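You operate a simulated robot arm through the tools that you are given. There is no shell and no other tool. Be economical: measure what you need, move in short steps, check, and stop when the job is done.

You are at the controls of a simulated robot arm. One attempt, no reset.

TASK
Put things in order on the top of the slide bench. At the end: the black cassette from the top of the slide bench stands where the spool of yellow thread stood; the spool of yellow thread stands where the spool of green thread stood; the dirty grey filter stands on top of the mill print on a cream board; the spool of green thread stands where the dirty grey filter stood; the blue memory card from the top of the slide bench is on the print on an orange board; whatever was shut is shut again. Leave all else as you found it, and nothing knocked over.

The check looks at the end state, three seconds after you hand in, the way a careful person would. Anything else that was tipped, shoved, dropped, spilled or broken makes it a failure.

THE ROBOT
A 7-joint arm with a two-finger parallel gripper, fixed in place. Base frame: the origin is at the foot of the arm, x ahead of it, y to its left, z up; the work surface is at about z = 0. Units: cm, degrees, N and s.
With the tool pointing down near the work surface it reaches from about 24 to 62 cm from the base axis. Its first joint turns from -66.0 to 66.0 degrees. Payload 2.6 kg.
The TCP is the grasp point between the finger pads, 3 cm short of the fingertips. In the tool frame z runs along the fingers and y along their closing line. The gripper opens to 9.4 cm. The fingers are 2.8 cm wide and 1 cm thick; the gripper's body (5 by 9.6 cm) begins 5.5 cm behind the TCP.
Orientation is that of the tool frame in the base frame, as a unit quaternion [w, x, y, z]. With the fingers straight down and closing along the base's y, the tool's x points along the base's -x, its y along +y and its z along -z.

THE INTERFACE
- The arm moves only by the tool jog_arm. Its argument "moves" is a list of rows, each a list of 3 entries, a list of its own where there are three numbers: the shift along the base's x, y, z in cm, then the turn, a rotation vector about the base's x, y, z in degrees, then the closure in counts, from 0 (fully open) to 255 (shut). In form: [[[dx, dy, dz], [rx, ry, rz], claw], ...]. A call has 1 to 10 rows; each row shifts and turns the commanded pose from where the row before left it. Each row takes 0.2 s and may step no farther than 5 cm and 8.6 degrees from the row before; otherwise, or with a gripper value out of range, the whole call is refused. Where a pose cannot be reached the arm comes as near as it can. A force on the tool above 40 N (or 10 N above the force at the start of the call, whichever is more), or a blocked arm, ends the call early, and 0.2 s more pass. The fingers move at their own pace (about 7.2 cm/s each) and stop on an object; they squeeze with about 27 N. The grip force told is the motor's: it shows also when the fingers shut on nothing. Time passes only in rows, and 0.2 s behind the last, so rows that do not move let the fingers close. It gives the time, the measured TCP pose, the force on the tool (base axes), the opening and the grip force at its end, in the units of the frame above (readings bear some noise), and new pictures: "views" is both (left out), scene, wrist or none.
- Cameras (640 x 400 px; columns grow to the right, rows downward): "scene" is fixed at [4.4, 45.04, 54.68]; the picture's right is [-0.60, -0.80, 0.00], its down [-0.58, 0.43, -0.69] and it looks along [0.56, -0.42, -0.72] (base axes); focal length 214 px, centre (320, 200). "wrist" rides on the gripper at [7.6, 1.4, -10.2] in the tool frame; the picture's right is [-0.18, 0.98, 0.00], its down [-0.75, -0.14, -0.64] and it looks along [-0.63, -0.12, 0.77] (tool axes); focal length 243 px, centre (320, 200). There is no depth. A picture from a camera that has moved, and an enlarged one, comes with that camera's place and axes in the base frame and with its lens.
- close_up(camera, box): a new picture of the part [left, top, right, bottom] of that camera's present view, enlarged. The clock stands still meanwhile.
- finish_job(): hands the job in; it is judged then, once.

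Work in short steps. Places have to be worked out from the pictures, the camera data and where the tool is seen: move nearer, look again, correct. Check each grasp and each placing, and mend what went wrong. You have 120 turns and 170 pictures in all, those below and enlarged ones among them. Open the gripper and draw the arm clear of the work before you hand the job in, unless the task says otherwise; then end with one line.

The tools are called after "Emit:" by a JSON object that holds its "method" and its "body". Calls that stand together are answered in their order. jog_arm: Moves the arm, as the interface text tells. Its arguments: {"type":"object","properties":{"moves":{"type":"array"},"views":{"type":"string","enum":["both","scene","wrist","none"]}},"required":["moves"]} The other tools are called the same way: close_up (camera, box) takes an enlarged picture of a part of a camera's view; finish_job () hands the job in.

At the start:

```text
clock: 0.0
tcp_pos: [38.42, 5.98, 32.89]
tool_rot: [0.0, 0.0, 1.0, 0.0]
force: [-0.2, -0.2, 1.0]
width: 9.38
gripper_force: 0.1
```

scene: 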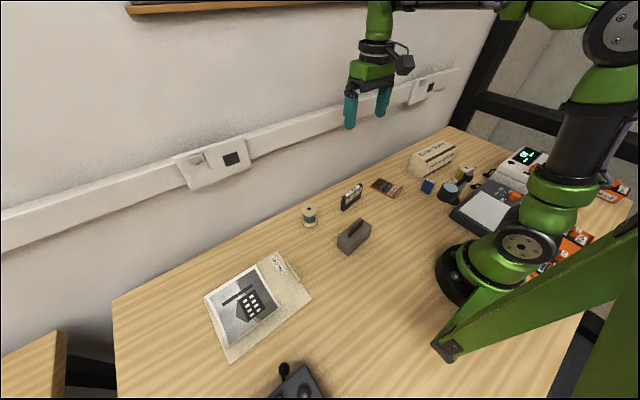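
wrist: 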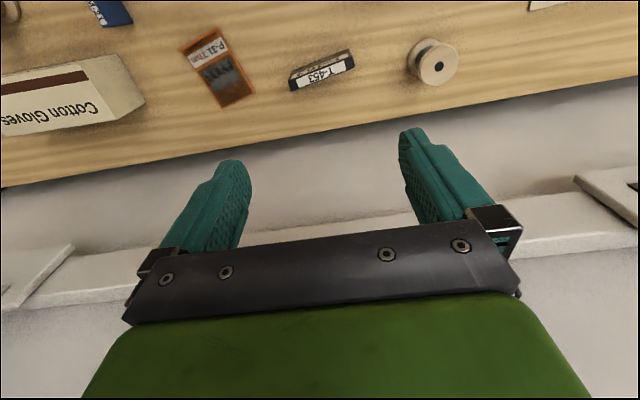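

The scene shows the bench with a cassette, spools, prints and so on. I'll enlarge its parts to identify them.

Emit:
{"method": "close_up", "body": {"camera": "scene", "box": [280, 140, 480, 265]}}

Emit:
{"method": "close_up", "body": {"camera": "scene", "box": [400, 130, 640, 280]}}

Emit:
{"method": "close_up", "body": {"camera": "scene", "box": [180, 230, 380, 400]}}

```text
3.20 times, centred on (380, 202) of scene
camera zoom: at [4.4, 45.04, 54.68], right [-0.6, -0.8, 0.0], down [-0.58, 0.43, -0.69], along [0.56, -0.42, -0.72], focal length 686 px, centre (128, 192)
```

zoom: 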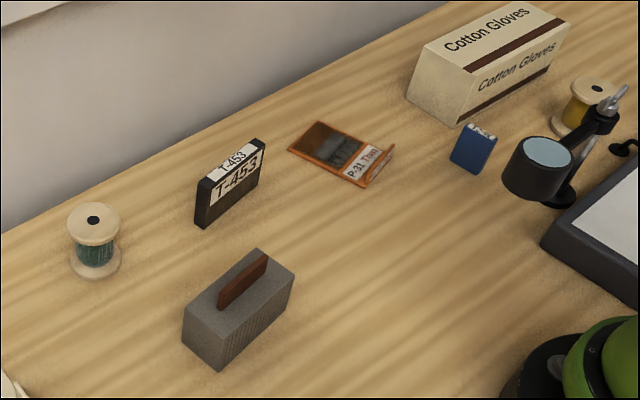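

```text
2.67 times, centred on (520, 205) of scene
camera zoom: at [4.4, 45.04, 54.68], right [-0.6, -0.8, 0.0], down [-0.58, 0.43, -0.69], along [0.56, -0.42, -0.72], focal length 572 px, centre (-213, 187)
```

zoom: 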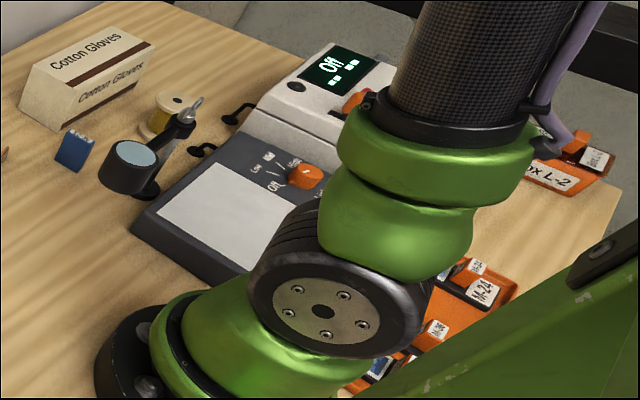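

```text
2.35 times, centred on (280, 315) of scene
camera zoom: at [4.4, 45.04, 54.68], right [-0.6, -0.8, 0.0], down [-0.58, 0.43, -0.69], along [0.56, -0.42, -0.72], focal length 505 px, centre (414, -71)
```

zoom: 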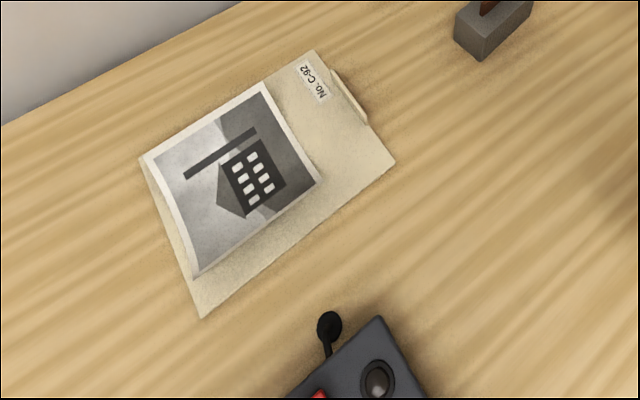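

Filter candidate (grey block) is near (27,15), green spool near (41,22), cassette near (38.5,5.5). I'll move back a bit to view the grey block with the wrist camera.

Emit:
{"method": "jog_arm", "body": {"moves": [[[-4, 3, 0], [0, 0, 0], 0], [[-4, 3, 0], [0, 0, 0], 0], [[-4, 1, 0], [0, 0, 0], 0], [[0, 0, 0], [0, 0, 0], 0]], "views": "both"}}

```text
clock: 1.0
tcp_pos: [26.38, 12.89, 32.98]
tool_rot: [0.0, -0.001, 1.0, 0.0]
force: [-1.3, -1.3, -0.2]
width: 9.39
gripper_force: 0.0
camera wrist: at [18.68, 14.28, 43.17], right [0.18, 0.98, 0.0], down [0.75, -0.14, 0.64], along [0.63, -0.12, -0.77], focal length 243 px, centre (320, 200)
```

scene: 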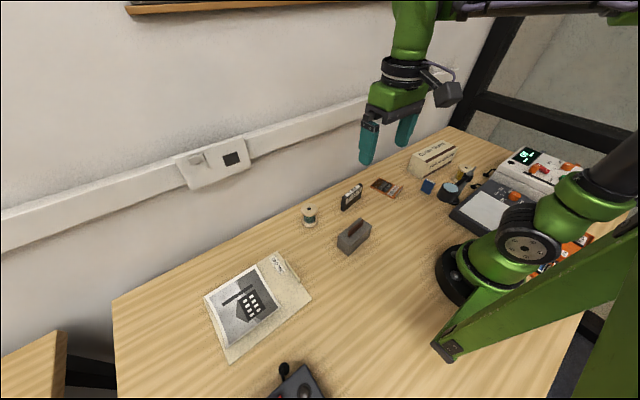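
wrist: 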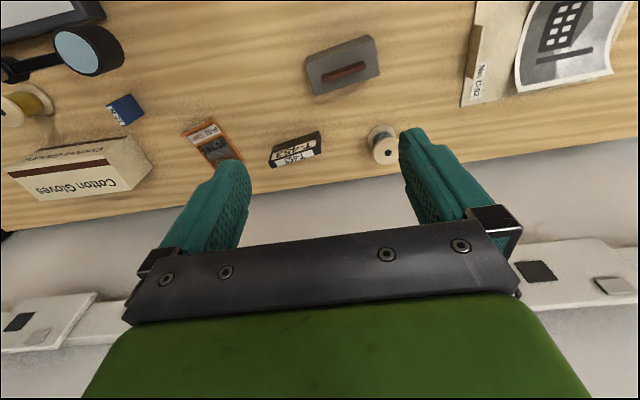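

The overview is good. I'll zoom in on the grey block and on the card/spool area to measure them.

Emit:
{"method": "close_up", "body": {"camera": "wrist", "box": [250, 10, 490, 170]}}

Emit:
{"method": "close_up", "body": {"camera": "wrist", "box": [0, 0, 280, 200]}}

```text
2.50 times, centred on (370, 90) of wrist
camera zoom: at [18.68, 14.28, 43.17], right [0.18, 0.98, 0.0], down [0.75, -0.14, 0.64], along [0.63, -0.12, -0.77], focal length 606 px, centre (195, 475)
```

zoom: 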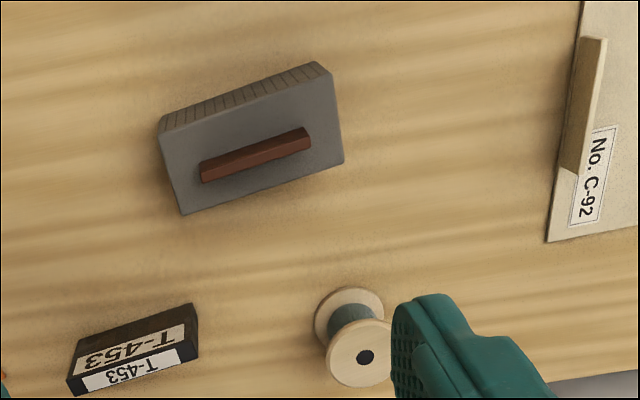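

```text
2.00 times, centred on (140, 100) of wrist
camera zoom: at [18.68, 14.28, 43.17], right [0.18, 0.98, 0.0], down [0.75, -0.14, 0.64], along [0.63, -0.12, -0.77], focal length 485 px, centre (680, 400)
```

zoom: 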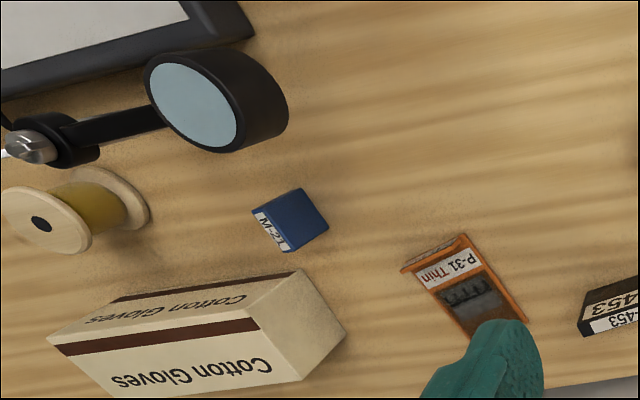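

The grey block's top is about 9.4×4.6 cm, centred near (26.8,15.9), height about 5.5, yaw about +6.6°. I'll turn the gripper so it closes across the block's short side.

Emit:
{"method": "jog_arm", "body": {"moves": [[[0, 0.3, 0], [0, 0, -8.34], 0], [[0, 0.3, 0], [0, 0, -8.34], 0], [[0, 0.3, 0], [0, 0, -8.34], 0], [[0, 0.3, 0], [0, 0, -8.34], 0], [[0, 0.3, -1], [0, 0, -8.34], 0], [[0, 0.3, -1], [0, 0, -8.34], 0], [[0, 0.3, -1], [0, 0, -8.34], 0], [[0.1, 0.3, -1], [0, 0, -8.34], 0], [[0.1, 0.3, -1], [0, 0, -8.34], 0], [[0.1, 0.3, -1], [0, 0, -8.34], 0]], "views": "both"}}

```text
clock: 3.2
tcp_pos: [26.66, 15.98, 26.89]
tool_rot: [0.0, 0.666, 0.746, 0.0]
force: [-0.2, -0.7, -0.6]
width: 9.41
gripper_force: 0.1
camera wrist: at [27.14, 23.64, 37.23], right [1.0, -0.07, 0.0], down [-0.06, -0.77, 0.64], along [-0.05, -0.64, -0.77], focal length 243 px, centre (320, 200)
```

scene: 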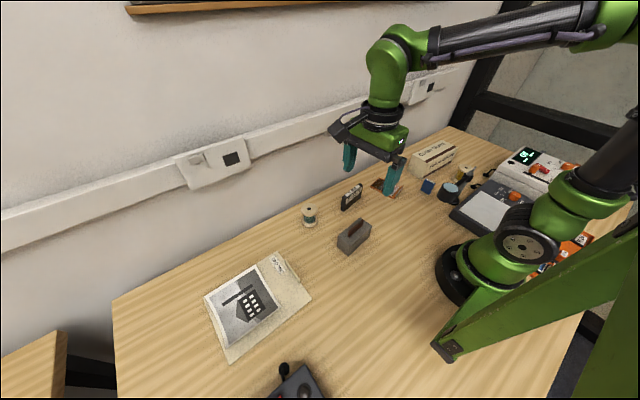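
wrist: 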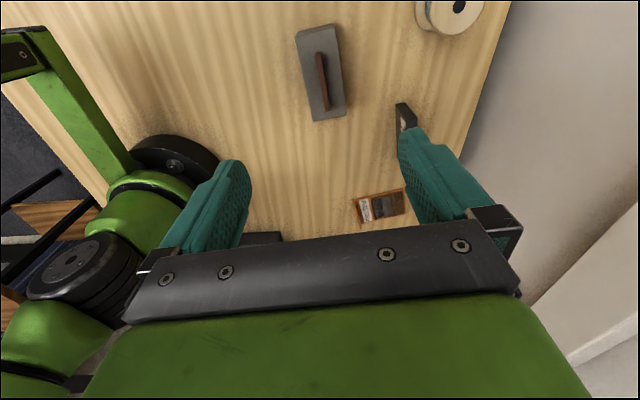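

Block centre refined to (26.8,16.3), yaw 7° as aligned. Descending to above it.

Emit:
{"method": "jog_arm", "body": {"moves": [[[0.1, 0.3, -5], [0, 0, 0], 0], [[0, 0, -5], [0, 0, 0], 0], [[0, 0, -4], [0, 0, 0], 0], [[0, 0, 0], [0, 0, 0], 0]], "views": "both"}}

```text
clock: 4.2
tcp_pos: [26.84, 16.32, 12.8]
tool_rot: [0.001, 0.665, 0.747, 0.0]
force: [0.1, -0.8, 0.4]
width: 9.41
gripper_force: 0.2
camera wrist: at [27.31, 23.96, 22.88], right [1.0, -0.07, 0.0], down [-0.05, -0.76, 0.64], along [-0.05, -0.64, -0.77], focal length 243 px, centre (320, 200)
```

scene: 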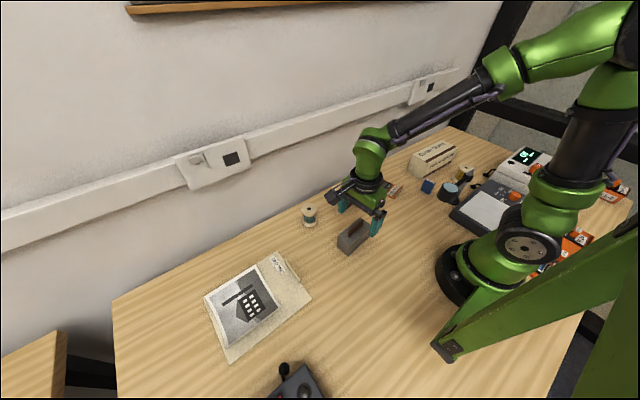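
wrist: 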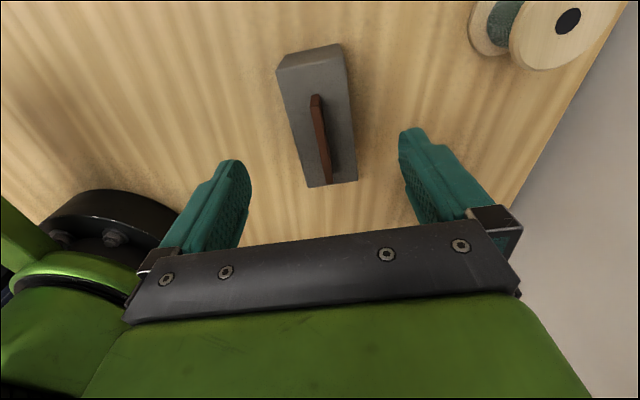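

Alignment still holds. I'll lower to z≈3.9 and close.

Emit:
{"method": "jog_arm", "body": {"moves": [[[-0.1, 0.2, -4], [0, 0, 0], 0], [[0, 0, -3], [0, 0, 0], 0], [[0, 0, -1.9], [0, 0, 0], 0], [[0, 0, 0], [0, 0, 0], 0], [[0, 0, 0], [0, 0, 255], 255]], "views": "both"}}

```text
refused: row 5 steps farther than a row can; nothing moved
```

Typo in the turn entry of the last row; resending it corrected.

Emit:
{"method": "jog_arm", "body": {"moves": [[[-0.1, 0.2, -4], [0, 0, 0], 0], [[0, 0, -3], [0, 0, 0], 0], [[0, 0, -1.9], [0, 0, 0], 0], [[0, 0, 0], [0, 0, 0], 0], [[0, 0, 0], [0, 0, 0], 255], [[0, 0, 0], [0, 0, 0], 255], [[0, 0, 0], [0, 0, 0], 255]], "views": "both"}}

```text
clock: 5.8
tcp_pos: [26.8, 16.5, 3.82]
tool_rot: [-0.001, 0.665, 0.747, 0.0]
force: [-0.1, -0.7, -1.0]
width: 4.96
gripper_force: 26.7
camera wrist: at [27.26, 24.08, 14.02], right [1.0, -0.07, 0.0], down [-0.05, -0.76, 0.64], along [-0.04, -0.64, -0.77], focal length 243 px, centre (320, 200)
```

scene: 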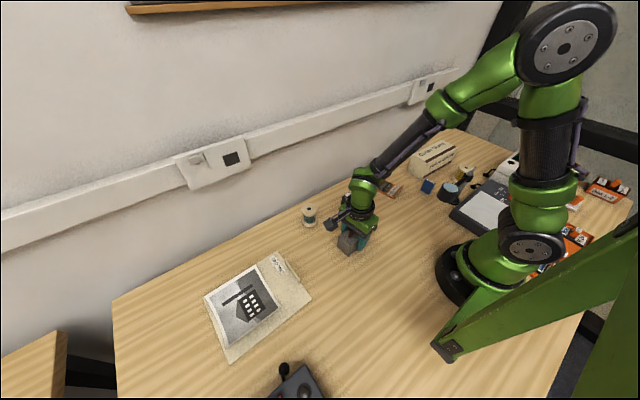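
wrist: 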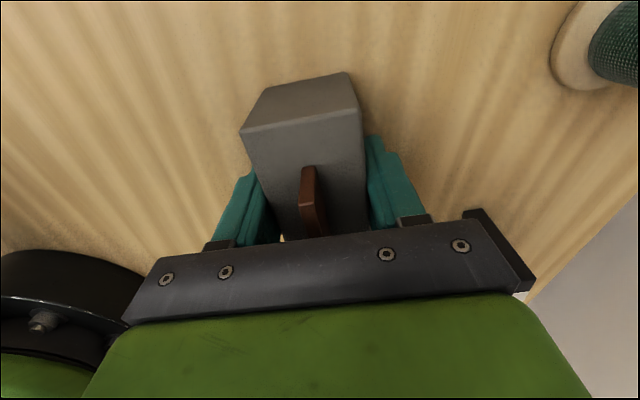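

Grasp is good (4.96 cm, 27 N). I'll lift and carry toward the print, centre about (30.3,48.8).

Emit:
{"method": "jog_arm", "body": {"moves": [[[0, 0, 4], [0, 0, 0], 255], [[0, 0, 5], [0, 0, 0], 255], [[0, 2, 4], [0, 0, 0], 255], [[0.5, 4.8, 0], [0, 0, 0], 255], [[0.5, 4.8, 0], [0, 0, 0], 255], [[0.5, 4.8, 0], [0, 0, 0], 255], [[0.5, 4.8, 0], [0, 0, 0], 255], [[0.5, 4.8, 0], [0, 0, 0], 255], [[0.5, 4.5, 0], [0, 0, 0], 255], [[0, 0, 0], [0, 0, 0], 255]], "views": "both"}}

```text
clock: 8.0
tcp_pos: [29.81, 46.65, 17.41]
tool_rot: [0.0, 0.665, 0.747, -0.001]
force: [0.0, -0.4, -0.2]
width: 4.98
gripper_force: 27.2
camera wrist: at [30.22, 54.32, 27.54], right [1.0, -0.07, 0.0], down [-0.05, -0.76, 0.64], along [-0.04, -0.64, -0.77], focal length 243 px, centre (320, 200)
```

scene: 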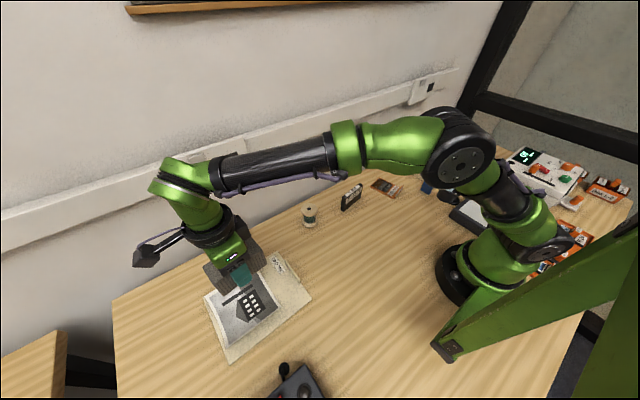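
wrist: 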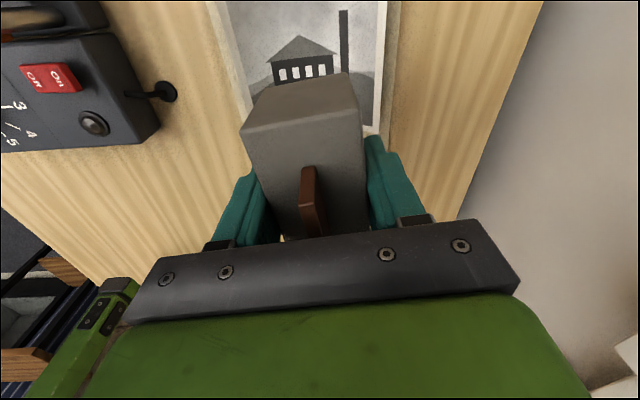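

The print is confirmed as the mill (house with chimney), spanning about x 22.3–36, y 41.5–54.5. I'll centre, square up by −8° and lower partway.

Emit:
{"method": "jog_arm", "body": {"moves": [[[-0.3, 1.6, -4], [0, 0, -8], 255], [[0, 0, -4], [0, 0, 0], 255], [[0, 0, -2.5], [0, 0, 0], 255], [[0, 0, 0], [0, 0, 0], 255]], "views": "both"}}

```text
clock: 9.0
tcp_pos: [29.54, 48.55, 6.45]
tool_rot: [0.0, 0.716, 0.698, 0.0]
force: [0.1, -0.2, -1.0]
width: 4.98
gripper_force: 27.5
camera wrist: at [31.07, 56.13, 16.68], right [0.98, -0.21, 0.0], down [-0.16, -0.75, 0.64], along [-0.13, -0.63, -0.77], focal length 243 px, centre (320, 200)
```

scene: 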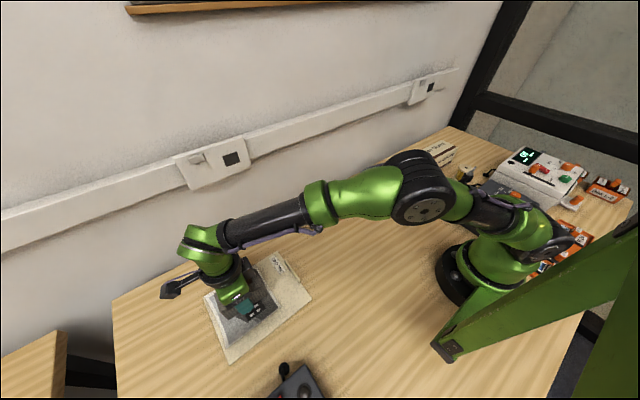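
wrist: 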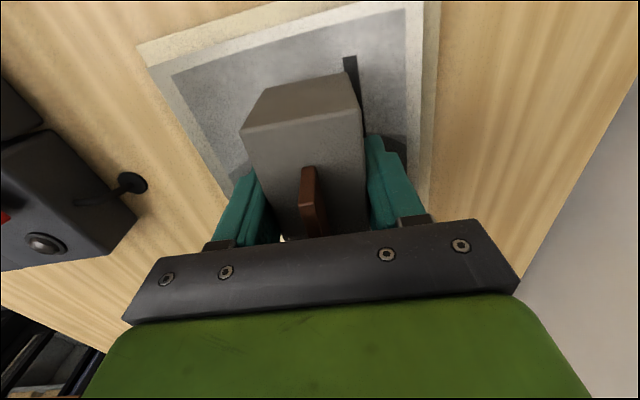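

The filter is well within the print. Lowering the remaining ~2 cm gently.

Emit:
{"method": "jog_arm", "body": {"moves": [[[0, 0, -1.2], [0, 0, 0], 255], [[0, 0, -0.4], [0, 0, 0], 255], [[0, 0, -0.3], [0, 0, 0], 255], [[0, 0, 0], [0, 0, 0], 255]], "views": "wrist"}}

```text
clock: 10.0
tcp_pos: [29.47, 48.61, 4.44]
tool_rot: [-0.001, 0.715, 0.699, 0.0]
force: [0.0, -0.5, -0.6]
width: 4.95
gripper_force: 27.3
camera wrist: at [31.02, 56.15, 14.75], right [0.98, -0.21, 0.0], down [-0.16, -0.75, 0.64], along [-0.13, -0.63, -0.77], focal length 243 px, centre (320, 200)
```

wrist: 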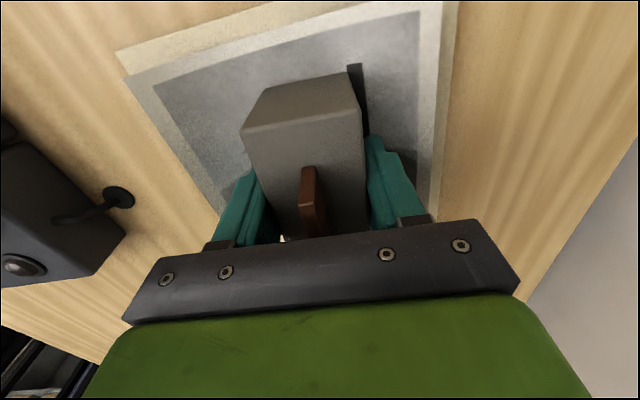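

Not yet in contact; board and print are thin. Lower a little more in 0.15 cm steps.

Emit:
{"method": "jog_arm", "body": {"moves": [[[0, 0, -0.15], [0, 0, 0], 255], [[0, 0, -0.1], [0, 0, 0], 255], [[0, 0, 0], [0, 0, 0], 255]], "views": "none"}}

```text
clock: 10.8
tcp_pos: [29.41, 48.52, 4.3]
tool_rot: [0.0, 0.715, 0.699, -0.001]
force: [0.7, -0.2, 0.6]
width: 4.98
gripper_force: 27.2
```

Emit:
{"method": "jog_arm", "body": {"moves": [[[0, 0, -0.1], [0, 0, 0], 255], [[0, 0, -0.1], [0, 0, 0], 255], [[0, 0, 0], [0, 0, 0], 255]], "views": "none"}}

```text
clock: 11.6
tcp_pos: [29.46, 48.77, 4.2]
tool_rot: [0.0, 0.716, 0.698, 0.0]
force: [0.2, 0.5, 0.4]
width: 4.96
gripper_force: 27.0
```

Force is still near zero; another small step (text: commanded z ≈ 4.0, contact expected about 4.0).

Emit:
{"method": "jog_arm", "body": {"moves": [[[0, 0, -0.1], [0, 0, 0], 255], [[0, 0, -0.1], [0, 0, 0], 255], [[0, 0, 0], [0, 0, 0], 255]], "views": "none"}}

```text
clock: 12.4
tcp_pos: [29.49, 48.55, 4.22]
tool_rot: [-0.001, 0.715, 0.699, 0.002]
force: [-5.0, -1.6, 18.3]
width: 4.96
gripper_force: 26.9
```

Contact is made (18 N up). Raise a hair, open, and retreat upward.

Emit:
{"method": "jog_arm", "body": {"moves": [[[0, 0, 0.15], [0, 0, 0], 255], [[0, 0, 0], [0, 0, 0], 150], [[0, 0, 0], [0, 0, 0], 0], [[0, 0, 0], [0, 0, 0], 0], [[0, 0, 4], [0, 0, 0], 0], [[0, 0, 5], [0, 0, 0], 0], [[0, 0, 5], [0, 0, 0], 0], [[0, 0, 0], [0, 0, 0], 0]], "views": "both"}}

```text
clock: 14.2
tcp_pos: [29.68, 48.61, 18.23]
tool_rot: [0.0, 0.716, 0.698, 0.001]
force: [-0.2, -0.6, -0.4]
width: 9.38
gripper_force: 0.0
camera wrist: at [31.29, 56.11, 28.45], right [0.98, -0.21, 0.0], down [-0.16, -0.75, 0.64], along [-0.13, -0.63, -0.77], focal length 243 px, centre (320, 200)
```

scene: 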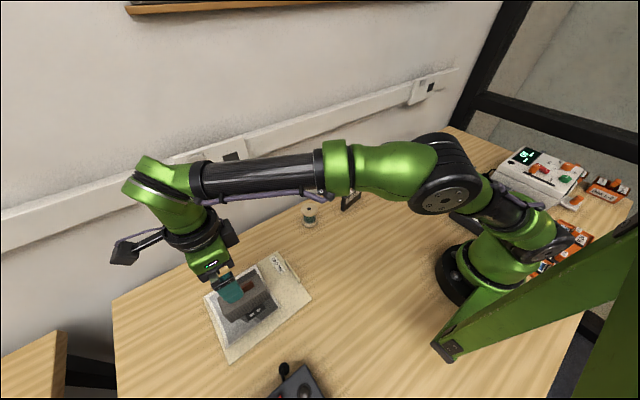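
wrist: 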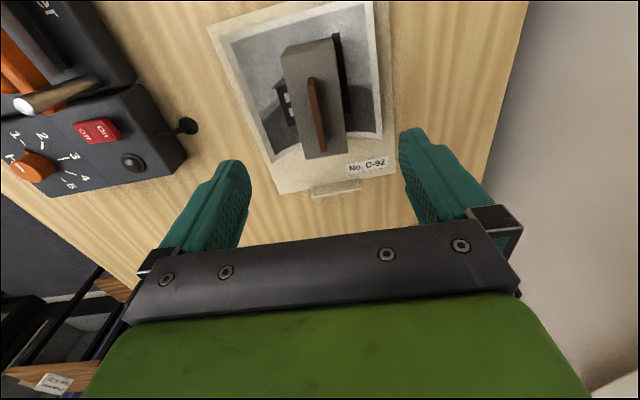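

The filter stands on the print; a quick zoom to confirm it's inside.

Emit:
{"method": "close_up", "body": {"camera": "wrist", "box": [190, 0, 430, 200]}}

```text
2.00 times, centred on (310, 100) of wrist
camera zoom: at [31.29, 56.11, 28.45], right [0.98, -0.21, 0.0], down [-0.16, -0.75, 0.64], along [-0.13, -0.63, -0.77], focal length 485 px, centre (340, 400)
```

zoom: 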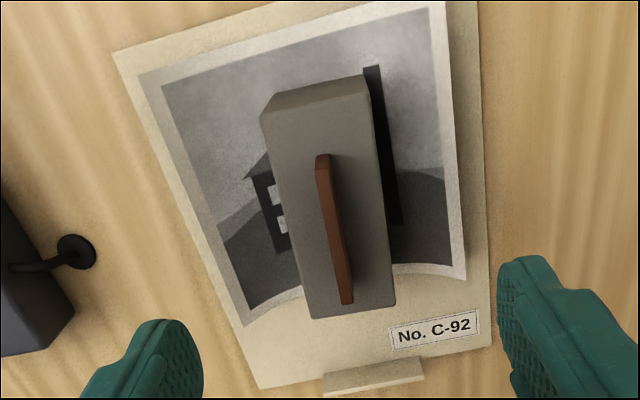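

The filter is safely on the print. Next the green spool, near (41.2,21.7) and about 5.6 cm tall. I'll go there at height while turning the gripper back so it closes along y.

Emit:
{"method": "jog_arm", "body": {"moves": [[[0, -2, 1], [0, 0, 8.5], 0], [[1, -3, 1], [0, 0, 8.5], 0], [[1, -3, 0], [0, 0, 8.5], 0], [[1, -3, 0], [0, 0, 8.5], 0], [[1, -3, 0], [0, 0, 8.5], 0], [[1, -3, 0], [0, 0, 8.5], 0], [[1, -3, 0], [0, 0, 8.5], 0], [[1, -3, 0], [0, 0, 8.5], 0], [[1, -3, 0], [0, 0, 8.5], 0], [[1, -1, 0], [0, 0, 8.5], 0]], "views": "both"}}

```text
clock: 16.4
tcp_pos: [38.77, 21.49, 20.07]
tool_rot: [0.0, 0.055, 0.999, 0.0]
force: [0.8, 0.2, 0.8]
width: 9.42
gripper_force: 0.1
camera wrist: at [31.21, 23.72, 30.35], right [0.29, 0.96, 0.0], down [0.73, -0.22, 0.64], along [0.61, -0.19, -0.77], focal length 243 px, centre (320, 200)
```

scene: 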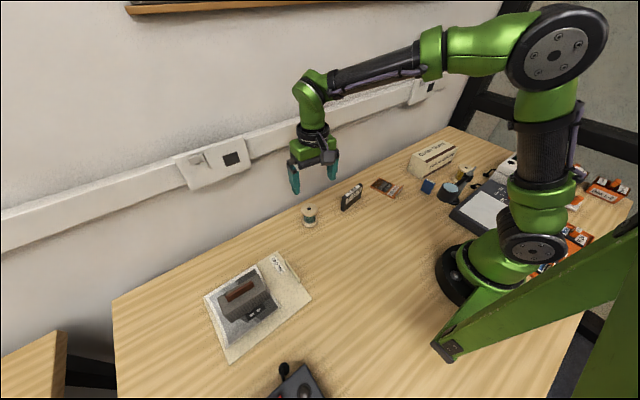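
wrist: 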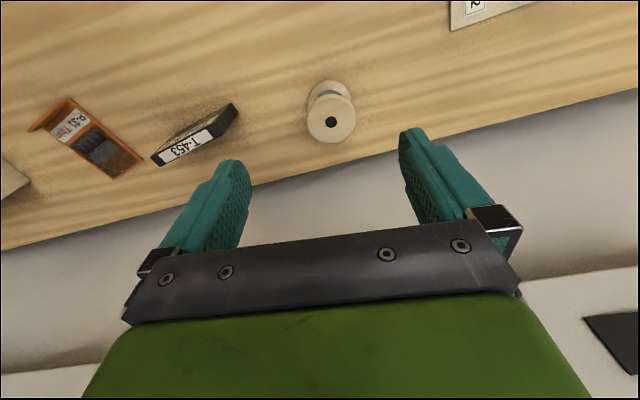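

Spool at about (41.1,21.7), flange 5 cm. Move over it and descend to z≈10 for a check.

Emit:
{"method": "jog_arm", "body": {"moves": [[[2.3, 0.2, -3], [0, 0, 0], 0], [[0, 0, -4], [0, 0, 0], 0], [[0, 0, -3], [0, 0, 0], 0], [[0, 0, 0], [0, 0, 0], 0]], "views": "both"}}

```text
clock: 17.4
tcp_pos: [40.56, 21.76, 9.86]
tool_rot: [0.001, 0.056, 0.998, 0.0]
force: [0.0, 0.3, -0.6]
width: 9.38
gripper_force: 0.1
camera wrist: at [33.21, 24.02, 20.04], right [0.29, 0.96, 0.0], down [0.73, -0.22, 0.64], along [0.61, -0.19, -0.77], focal length 243 px, centre (320, 200)
```

scene: 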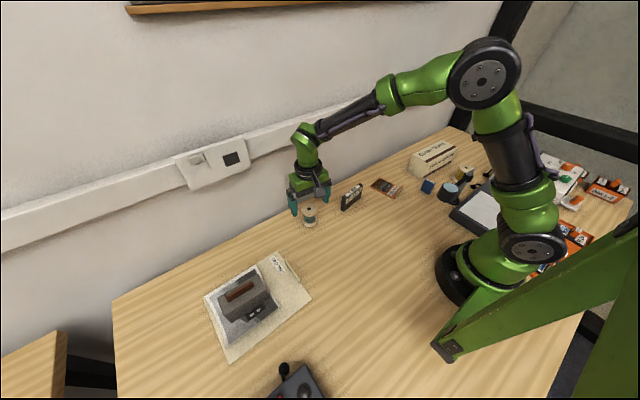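
wrist: 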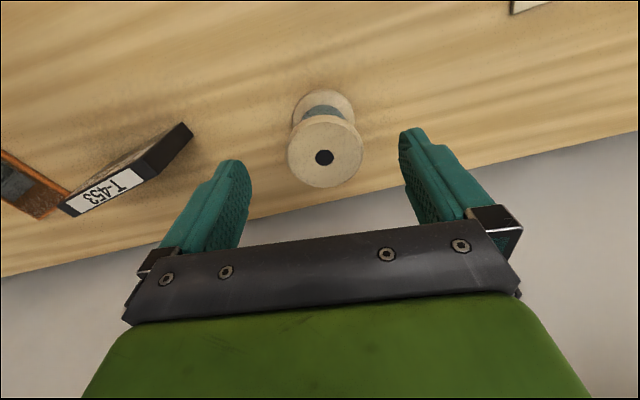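

Hole reads (41.2,21.8); TCP reads 40.6. Shift x slightly, descend and grip.

Emit:
{"method": "jog_arm", "body": {"moves": [[[0.4, 0, -3.5], [0, 0, 0], 0], [[0, 0, -2.8], [0, 0, 0], 0], [[0, 0, 0], [0, 0, 0], 0], [[0, 0, 0], [0, 0, 0], 255], [[0, 0, 0], [0, 0, 0], 255], [[0, 0, 0], [0, 0, 0], 255]], "views": "both"}}

```text
clock: 18.8
tcp_pos: [41.1, 21.89, 3.68]
tool_rot: [0.0, 0.056, 0.998, 0.0]
force: [0.3, 0.0, -0.2]
width: 5.07
gripper_force: 26.7
camera wrist: at [33.56, 24.1, 13.87], right [0.29, 0.96, 0.0], down [0.73, -0.22, 0.64], along [0.61, -0.19, -0.77], focal length 243 px, centre (320, 200)
```

scene: 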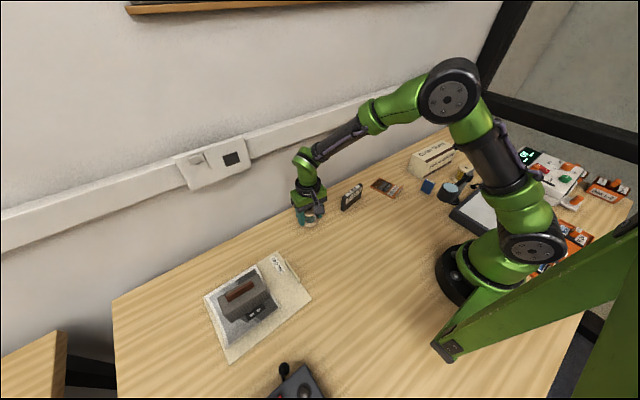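
wrist: 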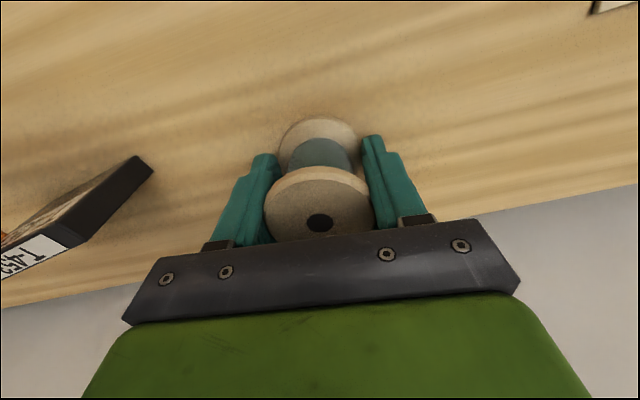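

Gripped at 5.07 cm; the green spot is (41.1,21.8). Lift and carry to the old filter spot (26.8,16.3).

Emit:
{"method": "jog_arm", "body": {"moves": [[[0, 0, 4], [0, 0, 0], 255], [[0, 0, 3], [0, 0, 0], 255], [[-3.6, -1.4, 0], [0, 0, 0], 255], [[-3.6, -1.4, 0], [0, 0, 0], 255], [[-3.6, -1.4, 0], [0, 0, 0], 255], [[-3.5, -1.4, 0], [0, 0, 0], 255], [[0, 0, -3.5], [0, 0, 0], 255], [[0, 0, -2.5], [0, 0, 0], 255], [[0, 0, 0], [0, 0, 0], 255]], "views": "both"}}

```text
clock: 20.8
tcp_pos: [26.7, 16.1, 4.62]
tool_rot: [0.0, 0.057, 0.998, 0.0]
force: [-0.1, -0.2, -0.4]
width: 5.08
gripper_force: 27.4
camera wrist: at [19.31, 18.33, 14.85], right [0.29, 0.96, 0.0], down [0.73, -0.22, 0.64], along [0.61, -0.19, -0.77], focal length 243 px, centre (320, 200)
```

scene: 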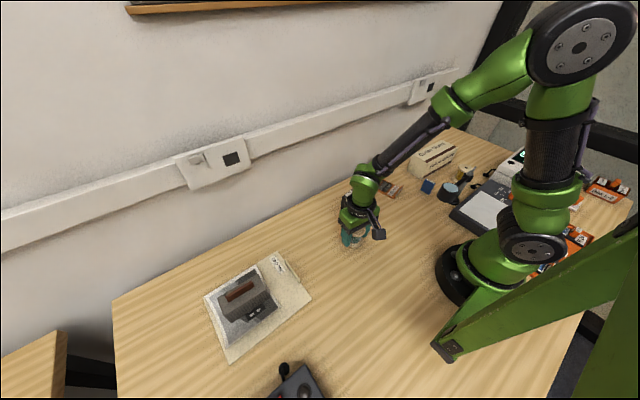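
wrist: 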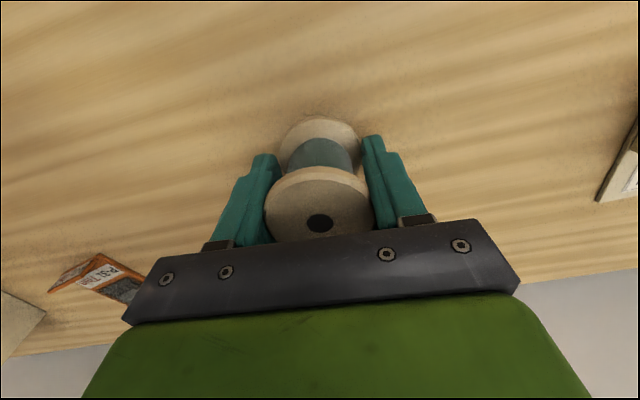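

In place laterally; 0.9 cm remains. Lower to contact, release, and rise.

Emit:
{"method": "jog_arm", "body": {"moves": [[[0.1, 0.2, -0.6], [0, 0, 0], 255], [[0, 0, -0.3], [0, 0, 0], 255], [[0, 0, 0], [0, 0, 0], 255]], "views": "none"}}

Emit:
{"method": "jog_arm", "body": {"moves": [[[0, 0, -0.05], [0, 0, 0], 255], [[0, 0, 0], [0, 0, 0], 255]], "views": "none"}}

```text
clock: 21.6
tcp_pos: [27.08, 16.37, 3.69]
tool_rot: [-0.001, 0.056, 0.998, 0.0]
force: [-0.1, -0.8, -0.7]
width: 5.06
gripper_force: 26.8
```

```text
clock: 22.2
tcp_pos: [27.06, 16.45, 3.74]
tool_rot: [0.0, 0.056, 0.998, 0.0]
force: [0.1, 0.3, -1.2]
width: 5.04
gripper_force: 27.2
```

At grasp height (3.7) with no load, so the spool base is at the surface within a millimetre. Open and rise.

Emit:
{"method": "jog_arm", "body": {"moves": [[[0, 0, -0.05], [0, 0, 0], 255], [[0, 0, 0], [0, 0, 0], 150], [[0, 0, 0], [0, 0, 0], 0], [[0, 0, 0], [0, 0, 0], 0], [[0, 0, 4], [0, 0, 0], 0], [[0, 0, 4], [0, 0, 0], 0], [[0, 0, 4], [0, 0, 0], 0], [[0, -3, 4], [0, 0, 0], 0], [[0, -4, 2], [0, 0, 0], 0], [[0, -4, 0], [0, 0, 0], 0]], "views": "both"}}

```text
clock: 24.4
tcp_pos: [26.81, 5.17, 21.84]
tool_rot: [0.0, 0.056, 0.998, 0.0]
force: [-0.3, 0.0, 0.1]
width: 9.39
gripper_force: 0.1
camera wrist: at [19.36, 7.48, 32.23], right [0.29, 0.96, 0.0], down [0.73, -0.22, 0.64], along [0.61, -0.19, -0.77], focal length 243 px, centre (320, 200)
```

scene: 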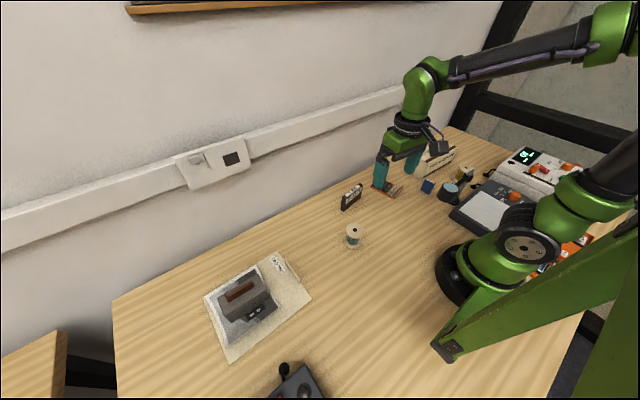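
wrist: 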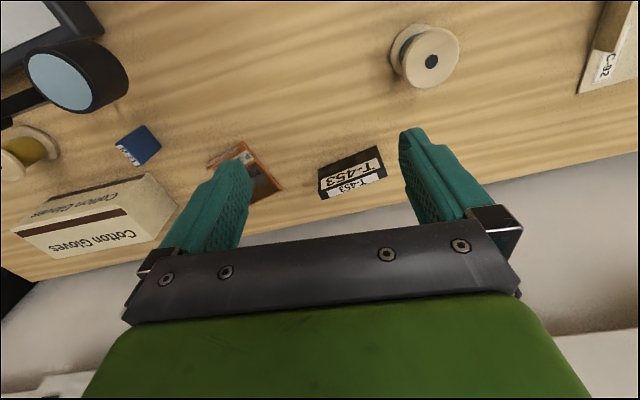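

Green spool stands at the filter's spot. Now swing over to inspect the yellow spool area, at a safe height with the gripper turned radially.

Emit:
{"method": "jog_arm", "body": {"moves": [[[-0.9, -3, 0.7], [0, 0, -5], 0], [[-0.9, -3, 0.7], [0, 0, -5], 0], [[-0.9, -3, 0.7], [0, 0, -5], 0], [[-0.9, -3, 0.7], [0, 0, -5], 0], [[-0.9, -3, 0.7], [0, 0, -5], 0], [[-0.9, -3, 0.7], [0, 0, -5], 0], [[-0.9, -3, 0.7], [0, 0, -5], 0], [[-0.9, -3, 0.7], [0, 0, -5], 0], [[-0.9, -3, 0.7], [0, 0, -5], 0], [[-0.9, -3, 0], [0, 0, -5], 0]], "views": "both"}}

```text
clock: 26.6
tcp_pos: [17.8, -24.83, 27.94]
tool_rot: [0.0, 0.473, 0.881, 0.0]
force: [0.0, -0.4, 0.2]
width: 9.42
gripper_force: 0.0
camera wrist: at [14.74, -17.66, 38.15], right [0.92, 0.39, 0.0], down [0.3, -0.71, 0.64], along [0.25, -0.59, -0.77], focal length 243 px, centre (320, 200)
```

scene: 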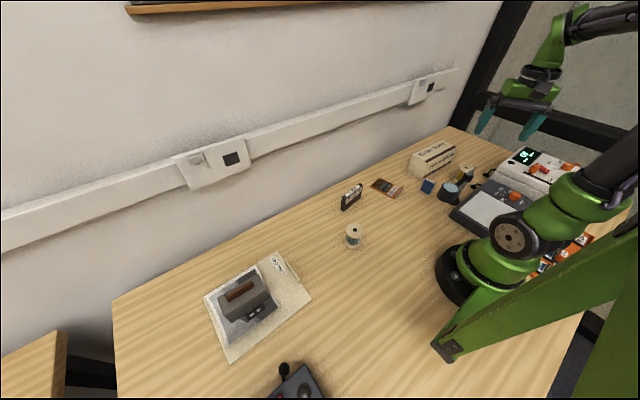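
wrist: 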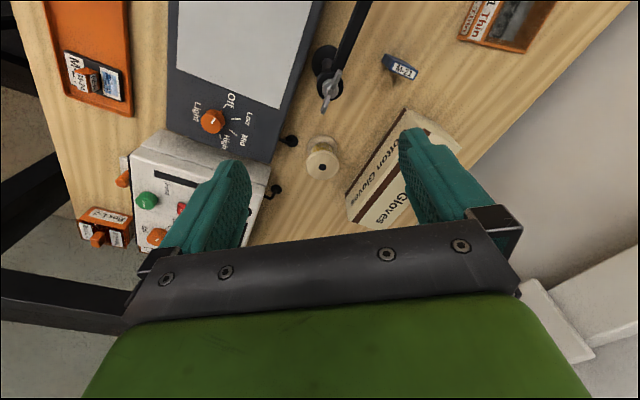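

Emit:
{"method": "close_up", "body": {"camera": "wrist", "box": [230, 30, 470, 230]}}

Emit:
{"method": "close_up", "body": {"camera": "scene", "box": [400, 135, 560, 235]}}

```text
2.00 times, centred on (350, 130) of wrist
camera zoom: at [14.74, -17.66, 38.15], right [0.92, 0.39, 0.0], down [0.3, -0.71, 0.64], along [0.25, -0.59, -0.77], focal length 485 px, centre (260, 340)
```

zoom: 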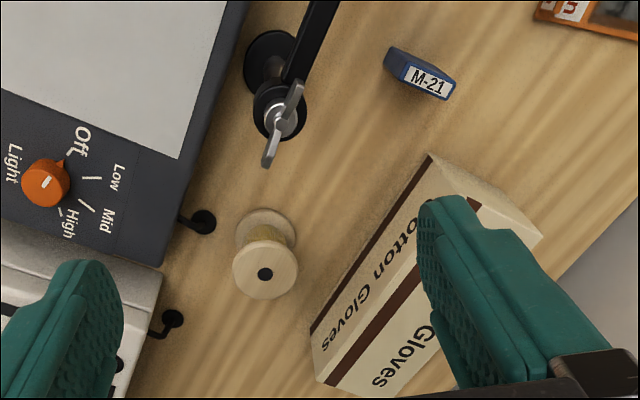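

```text
4.00 times, centred on (480, 185) of scene
camera zoom: at [4.4, 45.04, 54.68], right [-0.6, -0.8, 0.0], down [-0.58, 0.43, -0.69], along [0.56, -0.42, -0.72], focal length 858 px, centre (-320, 260)
```

zoom: 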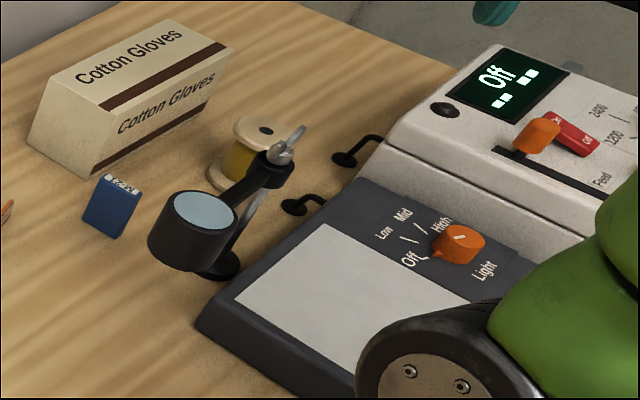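

Yellow spool at about (22.9,-36.0); box edge at x≈31.5, hook end near (17.7,-36.5), loupe pivot near (18.4,-24) z≈12. Closing along y is clear, so move above it and turn to yaw ≈ −10°.

Emit:
{"method": "jog_arm", "body": {"moves": [[[0.85, -1.9, 0], [0, 0, 7.7], 0], [[0.85, -1.9, 0], [0, 0, 7.7], 0], [[0.85, -1.9, 0], [0, 0, 7.7], 0], [[0.85, -1.9, 0], [0, 0, 7.7], 0], [[0.85, -1.9, 0], [0, 0, 7.7], 0], [[0.85, -1.7, 0], [0, 0, 7.7], 0], [[0, 0, -4], [0, 0, 0], 0], [[0, 0, -4], [0, 0, 0], 0], [[0, 0, 0], [0, 0, 0], 0]], "views": "both"}}

```text
clock: 28.6
tcp_pos: [23.05, -35.51, 20.13]
tool_rot: [0.0, 0.089, 0.996, 0.0]
force: [0.2, 0.3, -0.7]
width: 9.39
gripper_force: 0.0
camera wrist: at [15.72, -32.84, 30.31], right [0.36, 0.93, 0.0], down [0.72, -0.27, 0.64], along [0.6, -0.23, -0.77], focal length 243 px, centre (320, 200)
```

scene: 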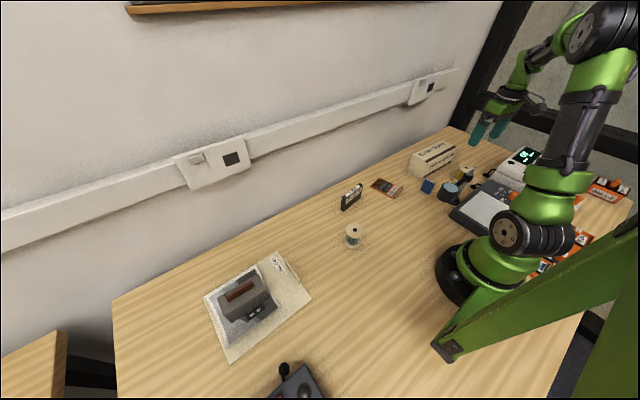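
wrist: 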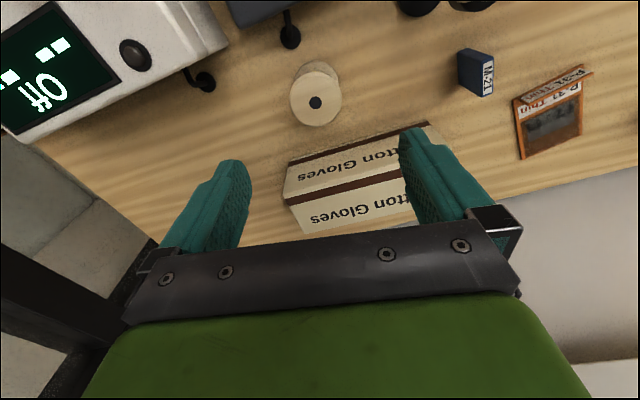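

Spool hole reads (23.0,-36.1). Shift y −0.5 and descend to z≈10 to check.

Emit:
{"method": "jog_arm", "body": {"moves": [[[0, -0.5, -3.5], [0, 0, 0], 0], [[0, 0, -3.5], [0, 0, 0], 0], [[0, 0, -3], [0, 0, 0], 0], [[0, 0, 0], [0, 0, 0], 0]], "views": "both"}}

```text
clock: 29.6
tcp_pos: [23.16, -36.26, 10.12]
tool_rot: [0.0, 0.089, 0.996, 0.0]
force: [0.7, -0.7, 0.4]
width: 9.4
gripper_force: 0.0
camera wrist: at [15.86, -33.61, 20.41], right [0.36, 0.93, 0.0], down [0.72, -0.27, 0.64], along [0.6, -0.23, -0.77], focal length 243 px, centre (320, 200)
```

scene: 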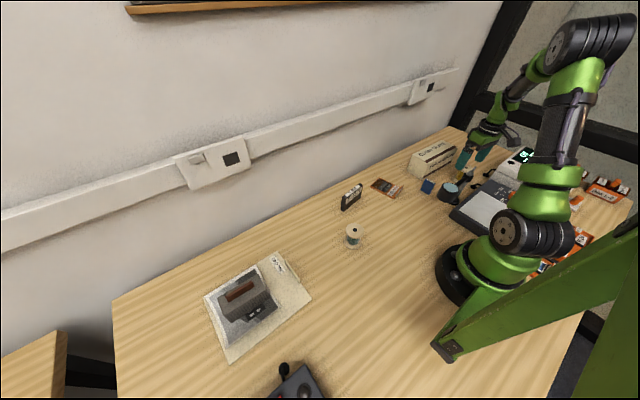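
wrist: 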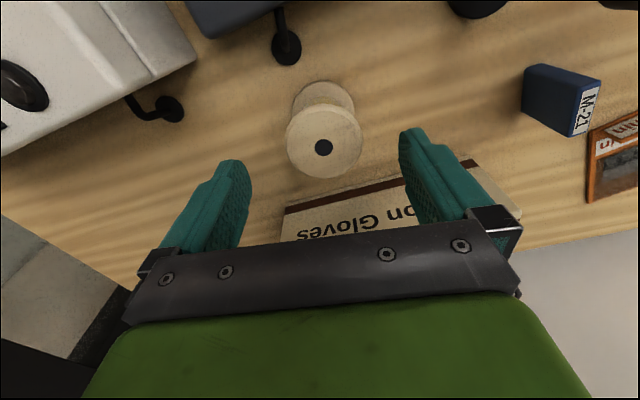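

Well centred at (23.2,-36.15). Descend to z≈3.7 and grip.

Emit:
{"method": "jog_arm", "body": {"moves": [[[0, 0, -3.5], [0, 0, 0], 0], [[0, 0, -2.9], [0, 0, 0], 0], [[0, 0, 0], [0, 0, 0], 0], [[0, 0, 0], [0, 0, 0], 255], [[0, 0, 0], [0, 0, 0], 255], [[0, 0, 0], [0, 0, 0], 255]], "views": "wrist"}}

```text
clock: 31.0
tcp_pos: [23.11, -36.24, 3.77]
tool_rot: [0.0, 0.089, 0.996, 0.0]
force: [0.8, -0.1, 0.8]
width: 5.07
gripper_force: 26.8
camera wrist: at [15.77, -33.56, 13.99], right [0.36, 0.93, 0.0], down [0.72, -0.27, 0.64], along [0.6, -0.23, -0.77], focal length 243 px, centre (320, 200)
```

wrist: 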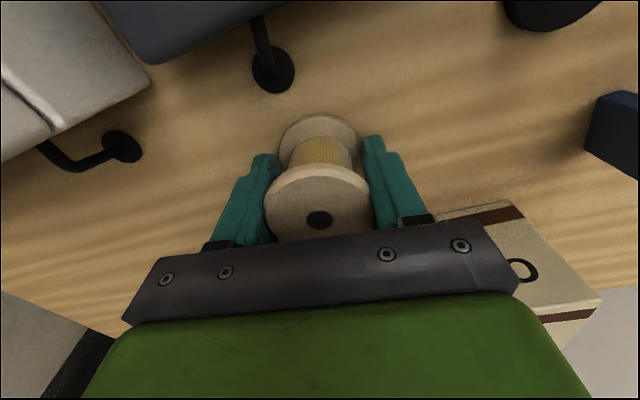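

Gripped. Lift to z≈19 and carry toward the green spool's old place (41.1,21.8).

Emit:
{"method": "jog_arm", "body": {"moves": [[[0, 0, 5], [0, 0, 0], 255], [[0, 0, 5], [0, 0, 0], 255], [[0, 0, 5], [0, 0, 0], 255], [[1.4, 4.6, 0], [0, 0, 0], 255], [[1.4, 4.6, 0], [0, 0, 0], 255], [[1.4, 4.6, 0], [0, 0, 0], 255], [[1.4, 4.6, 0], [0, 0, 0], 255], [[1.4, 4.6, 0], [0, 0, 0], 255], [[1.4, 4.6, 0], [0, 0, 0], 255], [[1.4, 4.6, 0], [0, 0, 0], 255]], "views": "none"}}

Emit:
{"method": "jog_arm", "body": {"moves": [[[1.4, 4.6, 0], [0, 0, 0], 255], [[1.4, 4.6, 0], [0, 0, 0], 255], [[1.4, 4.6, 0], [0, 0, 0], 255], [[1.4, 4.6, 0], [0, 0, 0], 255], [[1.4, 4.6, 0], [0, 0, 0], 255], [[1.3, 4.0, 0], [0, 0, 0], 255], [[1.3, 3.4, 0], [0, 0, 0], 255], [[0, 0, -4], [0, 0, 0], 255], [[0, 0, -3], [0, 0, 0], 255], [[0, 0, 0], [0, 0, 0], 255]], "views": "both"}}

```text
clock: 33.2
tcp_pos: [32.69, -4.01, 18.59]
tool_rot: [0.0, 0.09, 0.996, 0.0]
force: [0.4, -0.3, -0.1]
width: 5.06
gripper_force: 27.1
```

```text
clock: 35.4
tcp_pos: [42.42, 26.63, 11.46]
tool_rot: [0.0, 0.089, 0.996, 0.0]
force: [0.0, 0.3, 0.0]
width: 5.06
gripper_force: 26.8
camera wrist: at [35.15, 29.26, 21.67], right [0.36, 0.93, 0.0], down [0.72, -0.27, 0.64], along [0.6, -0.23, -0.77], focal length 243 px, centre (320, 200)
```

scene: 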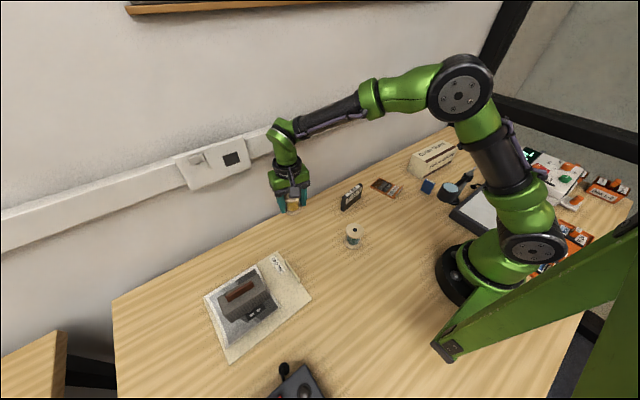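
wrist: 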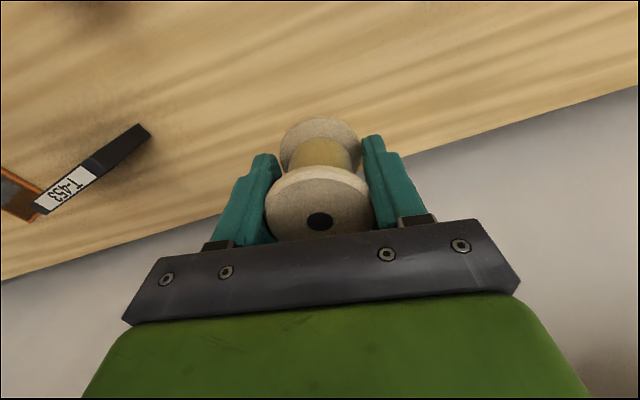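

I overshot y by about 4.8; correct to (41.1,21.8) and lower to z≈4.5.

Emit:
{"method": "jog_arm", "body": {"moves": [[[-1.3, -4.75, 0], [0, 0, 0], 255], [[0, 0, -3.5], [0, 0, 0], 255], [[0, 0, -3], [0, 0, 0], 255], [[0, 0, -0.7], [0, 0, 0], 255], [[0, 0, 0], [0, 0, 0], 255]], "views": "wrist"}}

```text
clock: 36.6
tcp_pos: [41.18, 21.33, 4.3]
tool_rot: [-0.001, 0.089, 0.996, 0.0]
force: [-0.2, 0.0, -0.9]
width: 5.09
gripper_force: 26.7
camera wrist: at [33.84, 24.11, 14.64], right [0.36, 0.93, 0.0], down [0.72, -0.27, 0.64], along [0.6, -0.23, -0.77], focal length 243 px, centre (320, 200)
```

wrist: 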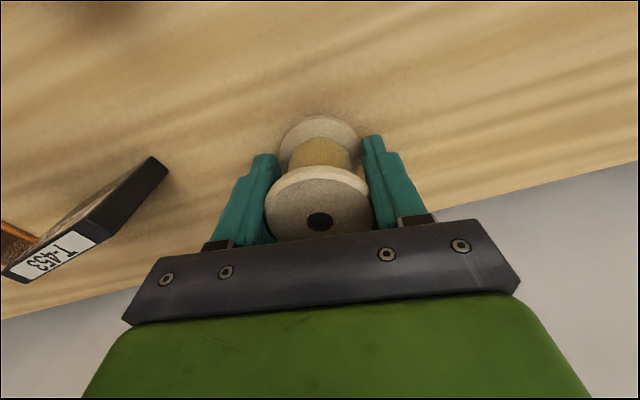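

About 0.55 cm left to go; lower, then check the force.

Emit:
{"method": "jog_arm", "body": {"moves": [[[0, 0.2, -0.4], [0, 0, 0], 255], [[0, 0, -0.15], [0, 0, 0], 255], [[0, 0, 0], [0, 0, 0], 255]], "views": "none"}}

```text
clock: 37.4
tcp_pos: [41.06, 21.72, 3.89]
tool_rot: [0.0, 0.09, 0.996, 0.001]
force: [-0.7, 0.6, -0.9]
width: 5.07
gripper_force: 26.6
```

Emit:
{"method": "jog_arm", "body": {"moves": [[[0, 0, -0.1], [0, 0, 0], 255], [[0, 0, 0], [0, 0, 0], 255]], "views": "none"}}

```text
clock: 38.0
tcp_pos: [41.21, 21.77, 3.93]
tool_rot: [0.0, 0.089, 0.996, -0.001]
force: [-0.2, 0.9, -0.4]
width: 5.06
gripper_force: 27.6
```

Still no contact; another tenth.

Emit:
{"method": "jog_arm", "body": {"moves": [[[0, 0, -0.1], [0, 0, 0], 255], [[0, 0, -0.05], [0, 0, 0], 255], [[0, 0, 0], [0, 0, 0], 255]], "views": "none"}}

```text
clock: 38.8
tcp_pos: [41.05, 21.67, 3.69]
tool_rot: [-0.001, 0.089, 0.996, -0.001]
force: [0.7, 0.0, -0.3]
width: 5.04
gripper_force: 27.2
```

At grasp height now; release, rise, and move back toward the cassette for a look.

Emit:
{"method": "jog_arm", "body": {"moves": [[[0, 0, -0.05], [0, 0, 0], 255], [[0, 0, 0], [0, 0, 0], 150], [[0, 0, 0], [0, 0, 0], 0], [[0, 0, 0], [0, 0, 0], 0], [[0, 0, 4], [0, 0, 0], 0], [[0, 0, 4], [0, 0, 0], 0], [[0, 0, 5], [0, 0, 0], 0], [[-3, -4, 5], [0, 0, 0], 0], [[-3, -4, 0], [0, 0, 0], 0], [[-1, -4, 0], [0, 0, 0], 0]], "views": "both"}}

```text
refused: row 8 steps farther than a row can; nothing moved
```

Row 8 was too long; shortening it.

Emit:
{"method": "jog_arm", "body": {"moves": [[[0, 0, -0.05], [0, 0, 0], 255], [[0, 0, 0], [0, 0, 0], 150], [[0, 0, 0], [0, 0, 0], 0], [[0, 0, 0], [0, 0, 0], 0], [[0, 0, 4], [0, 0, 0], 0], [[0, 0, 4.5], [0, 0, 0], 0], [[0, 0, 4.5], [0, 0, 0], 0], [[-2, -4, 2], [0, 0, 0], 0], [[-2, -4, 2], [0, 0, 0], 0], [[-2, -4, 0], [0, 0, 0], 0]], "views": "both"}}

```text
clock: 41.0
tcp_pos: [35.24, 9.89, 20.6]
tool_rot: [-0.001, 0.088, 0.996, 0.0]
force: [-0.1, -0.8, -0.1]
width: 9.42
gripper_force: 0.0
camera wrist: at [27.99, 12.61, 30.79], right [0.35, 0.94, 0.0], down [0.72, -0.27, 0.64], along [0.6, -0.23, -0.77], focal length 243 px, centre (320, 200)
```

scene: 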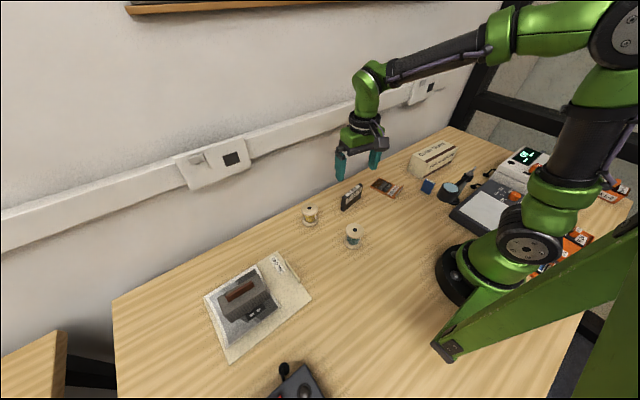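
wrist: 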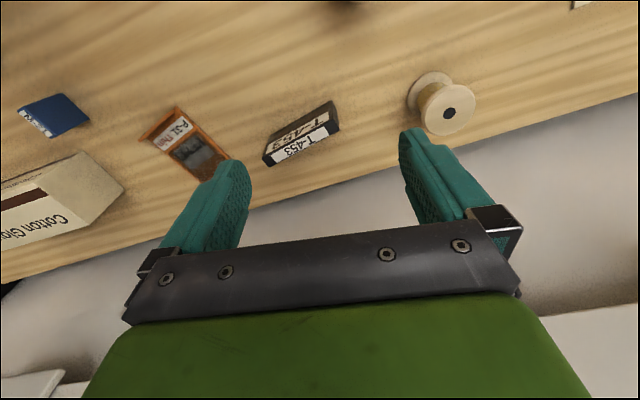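

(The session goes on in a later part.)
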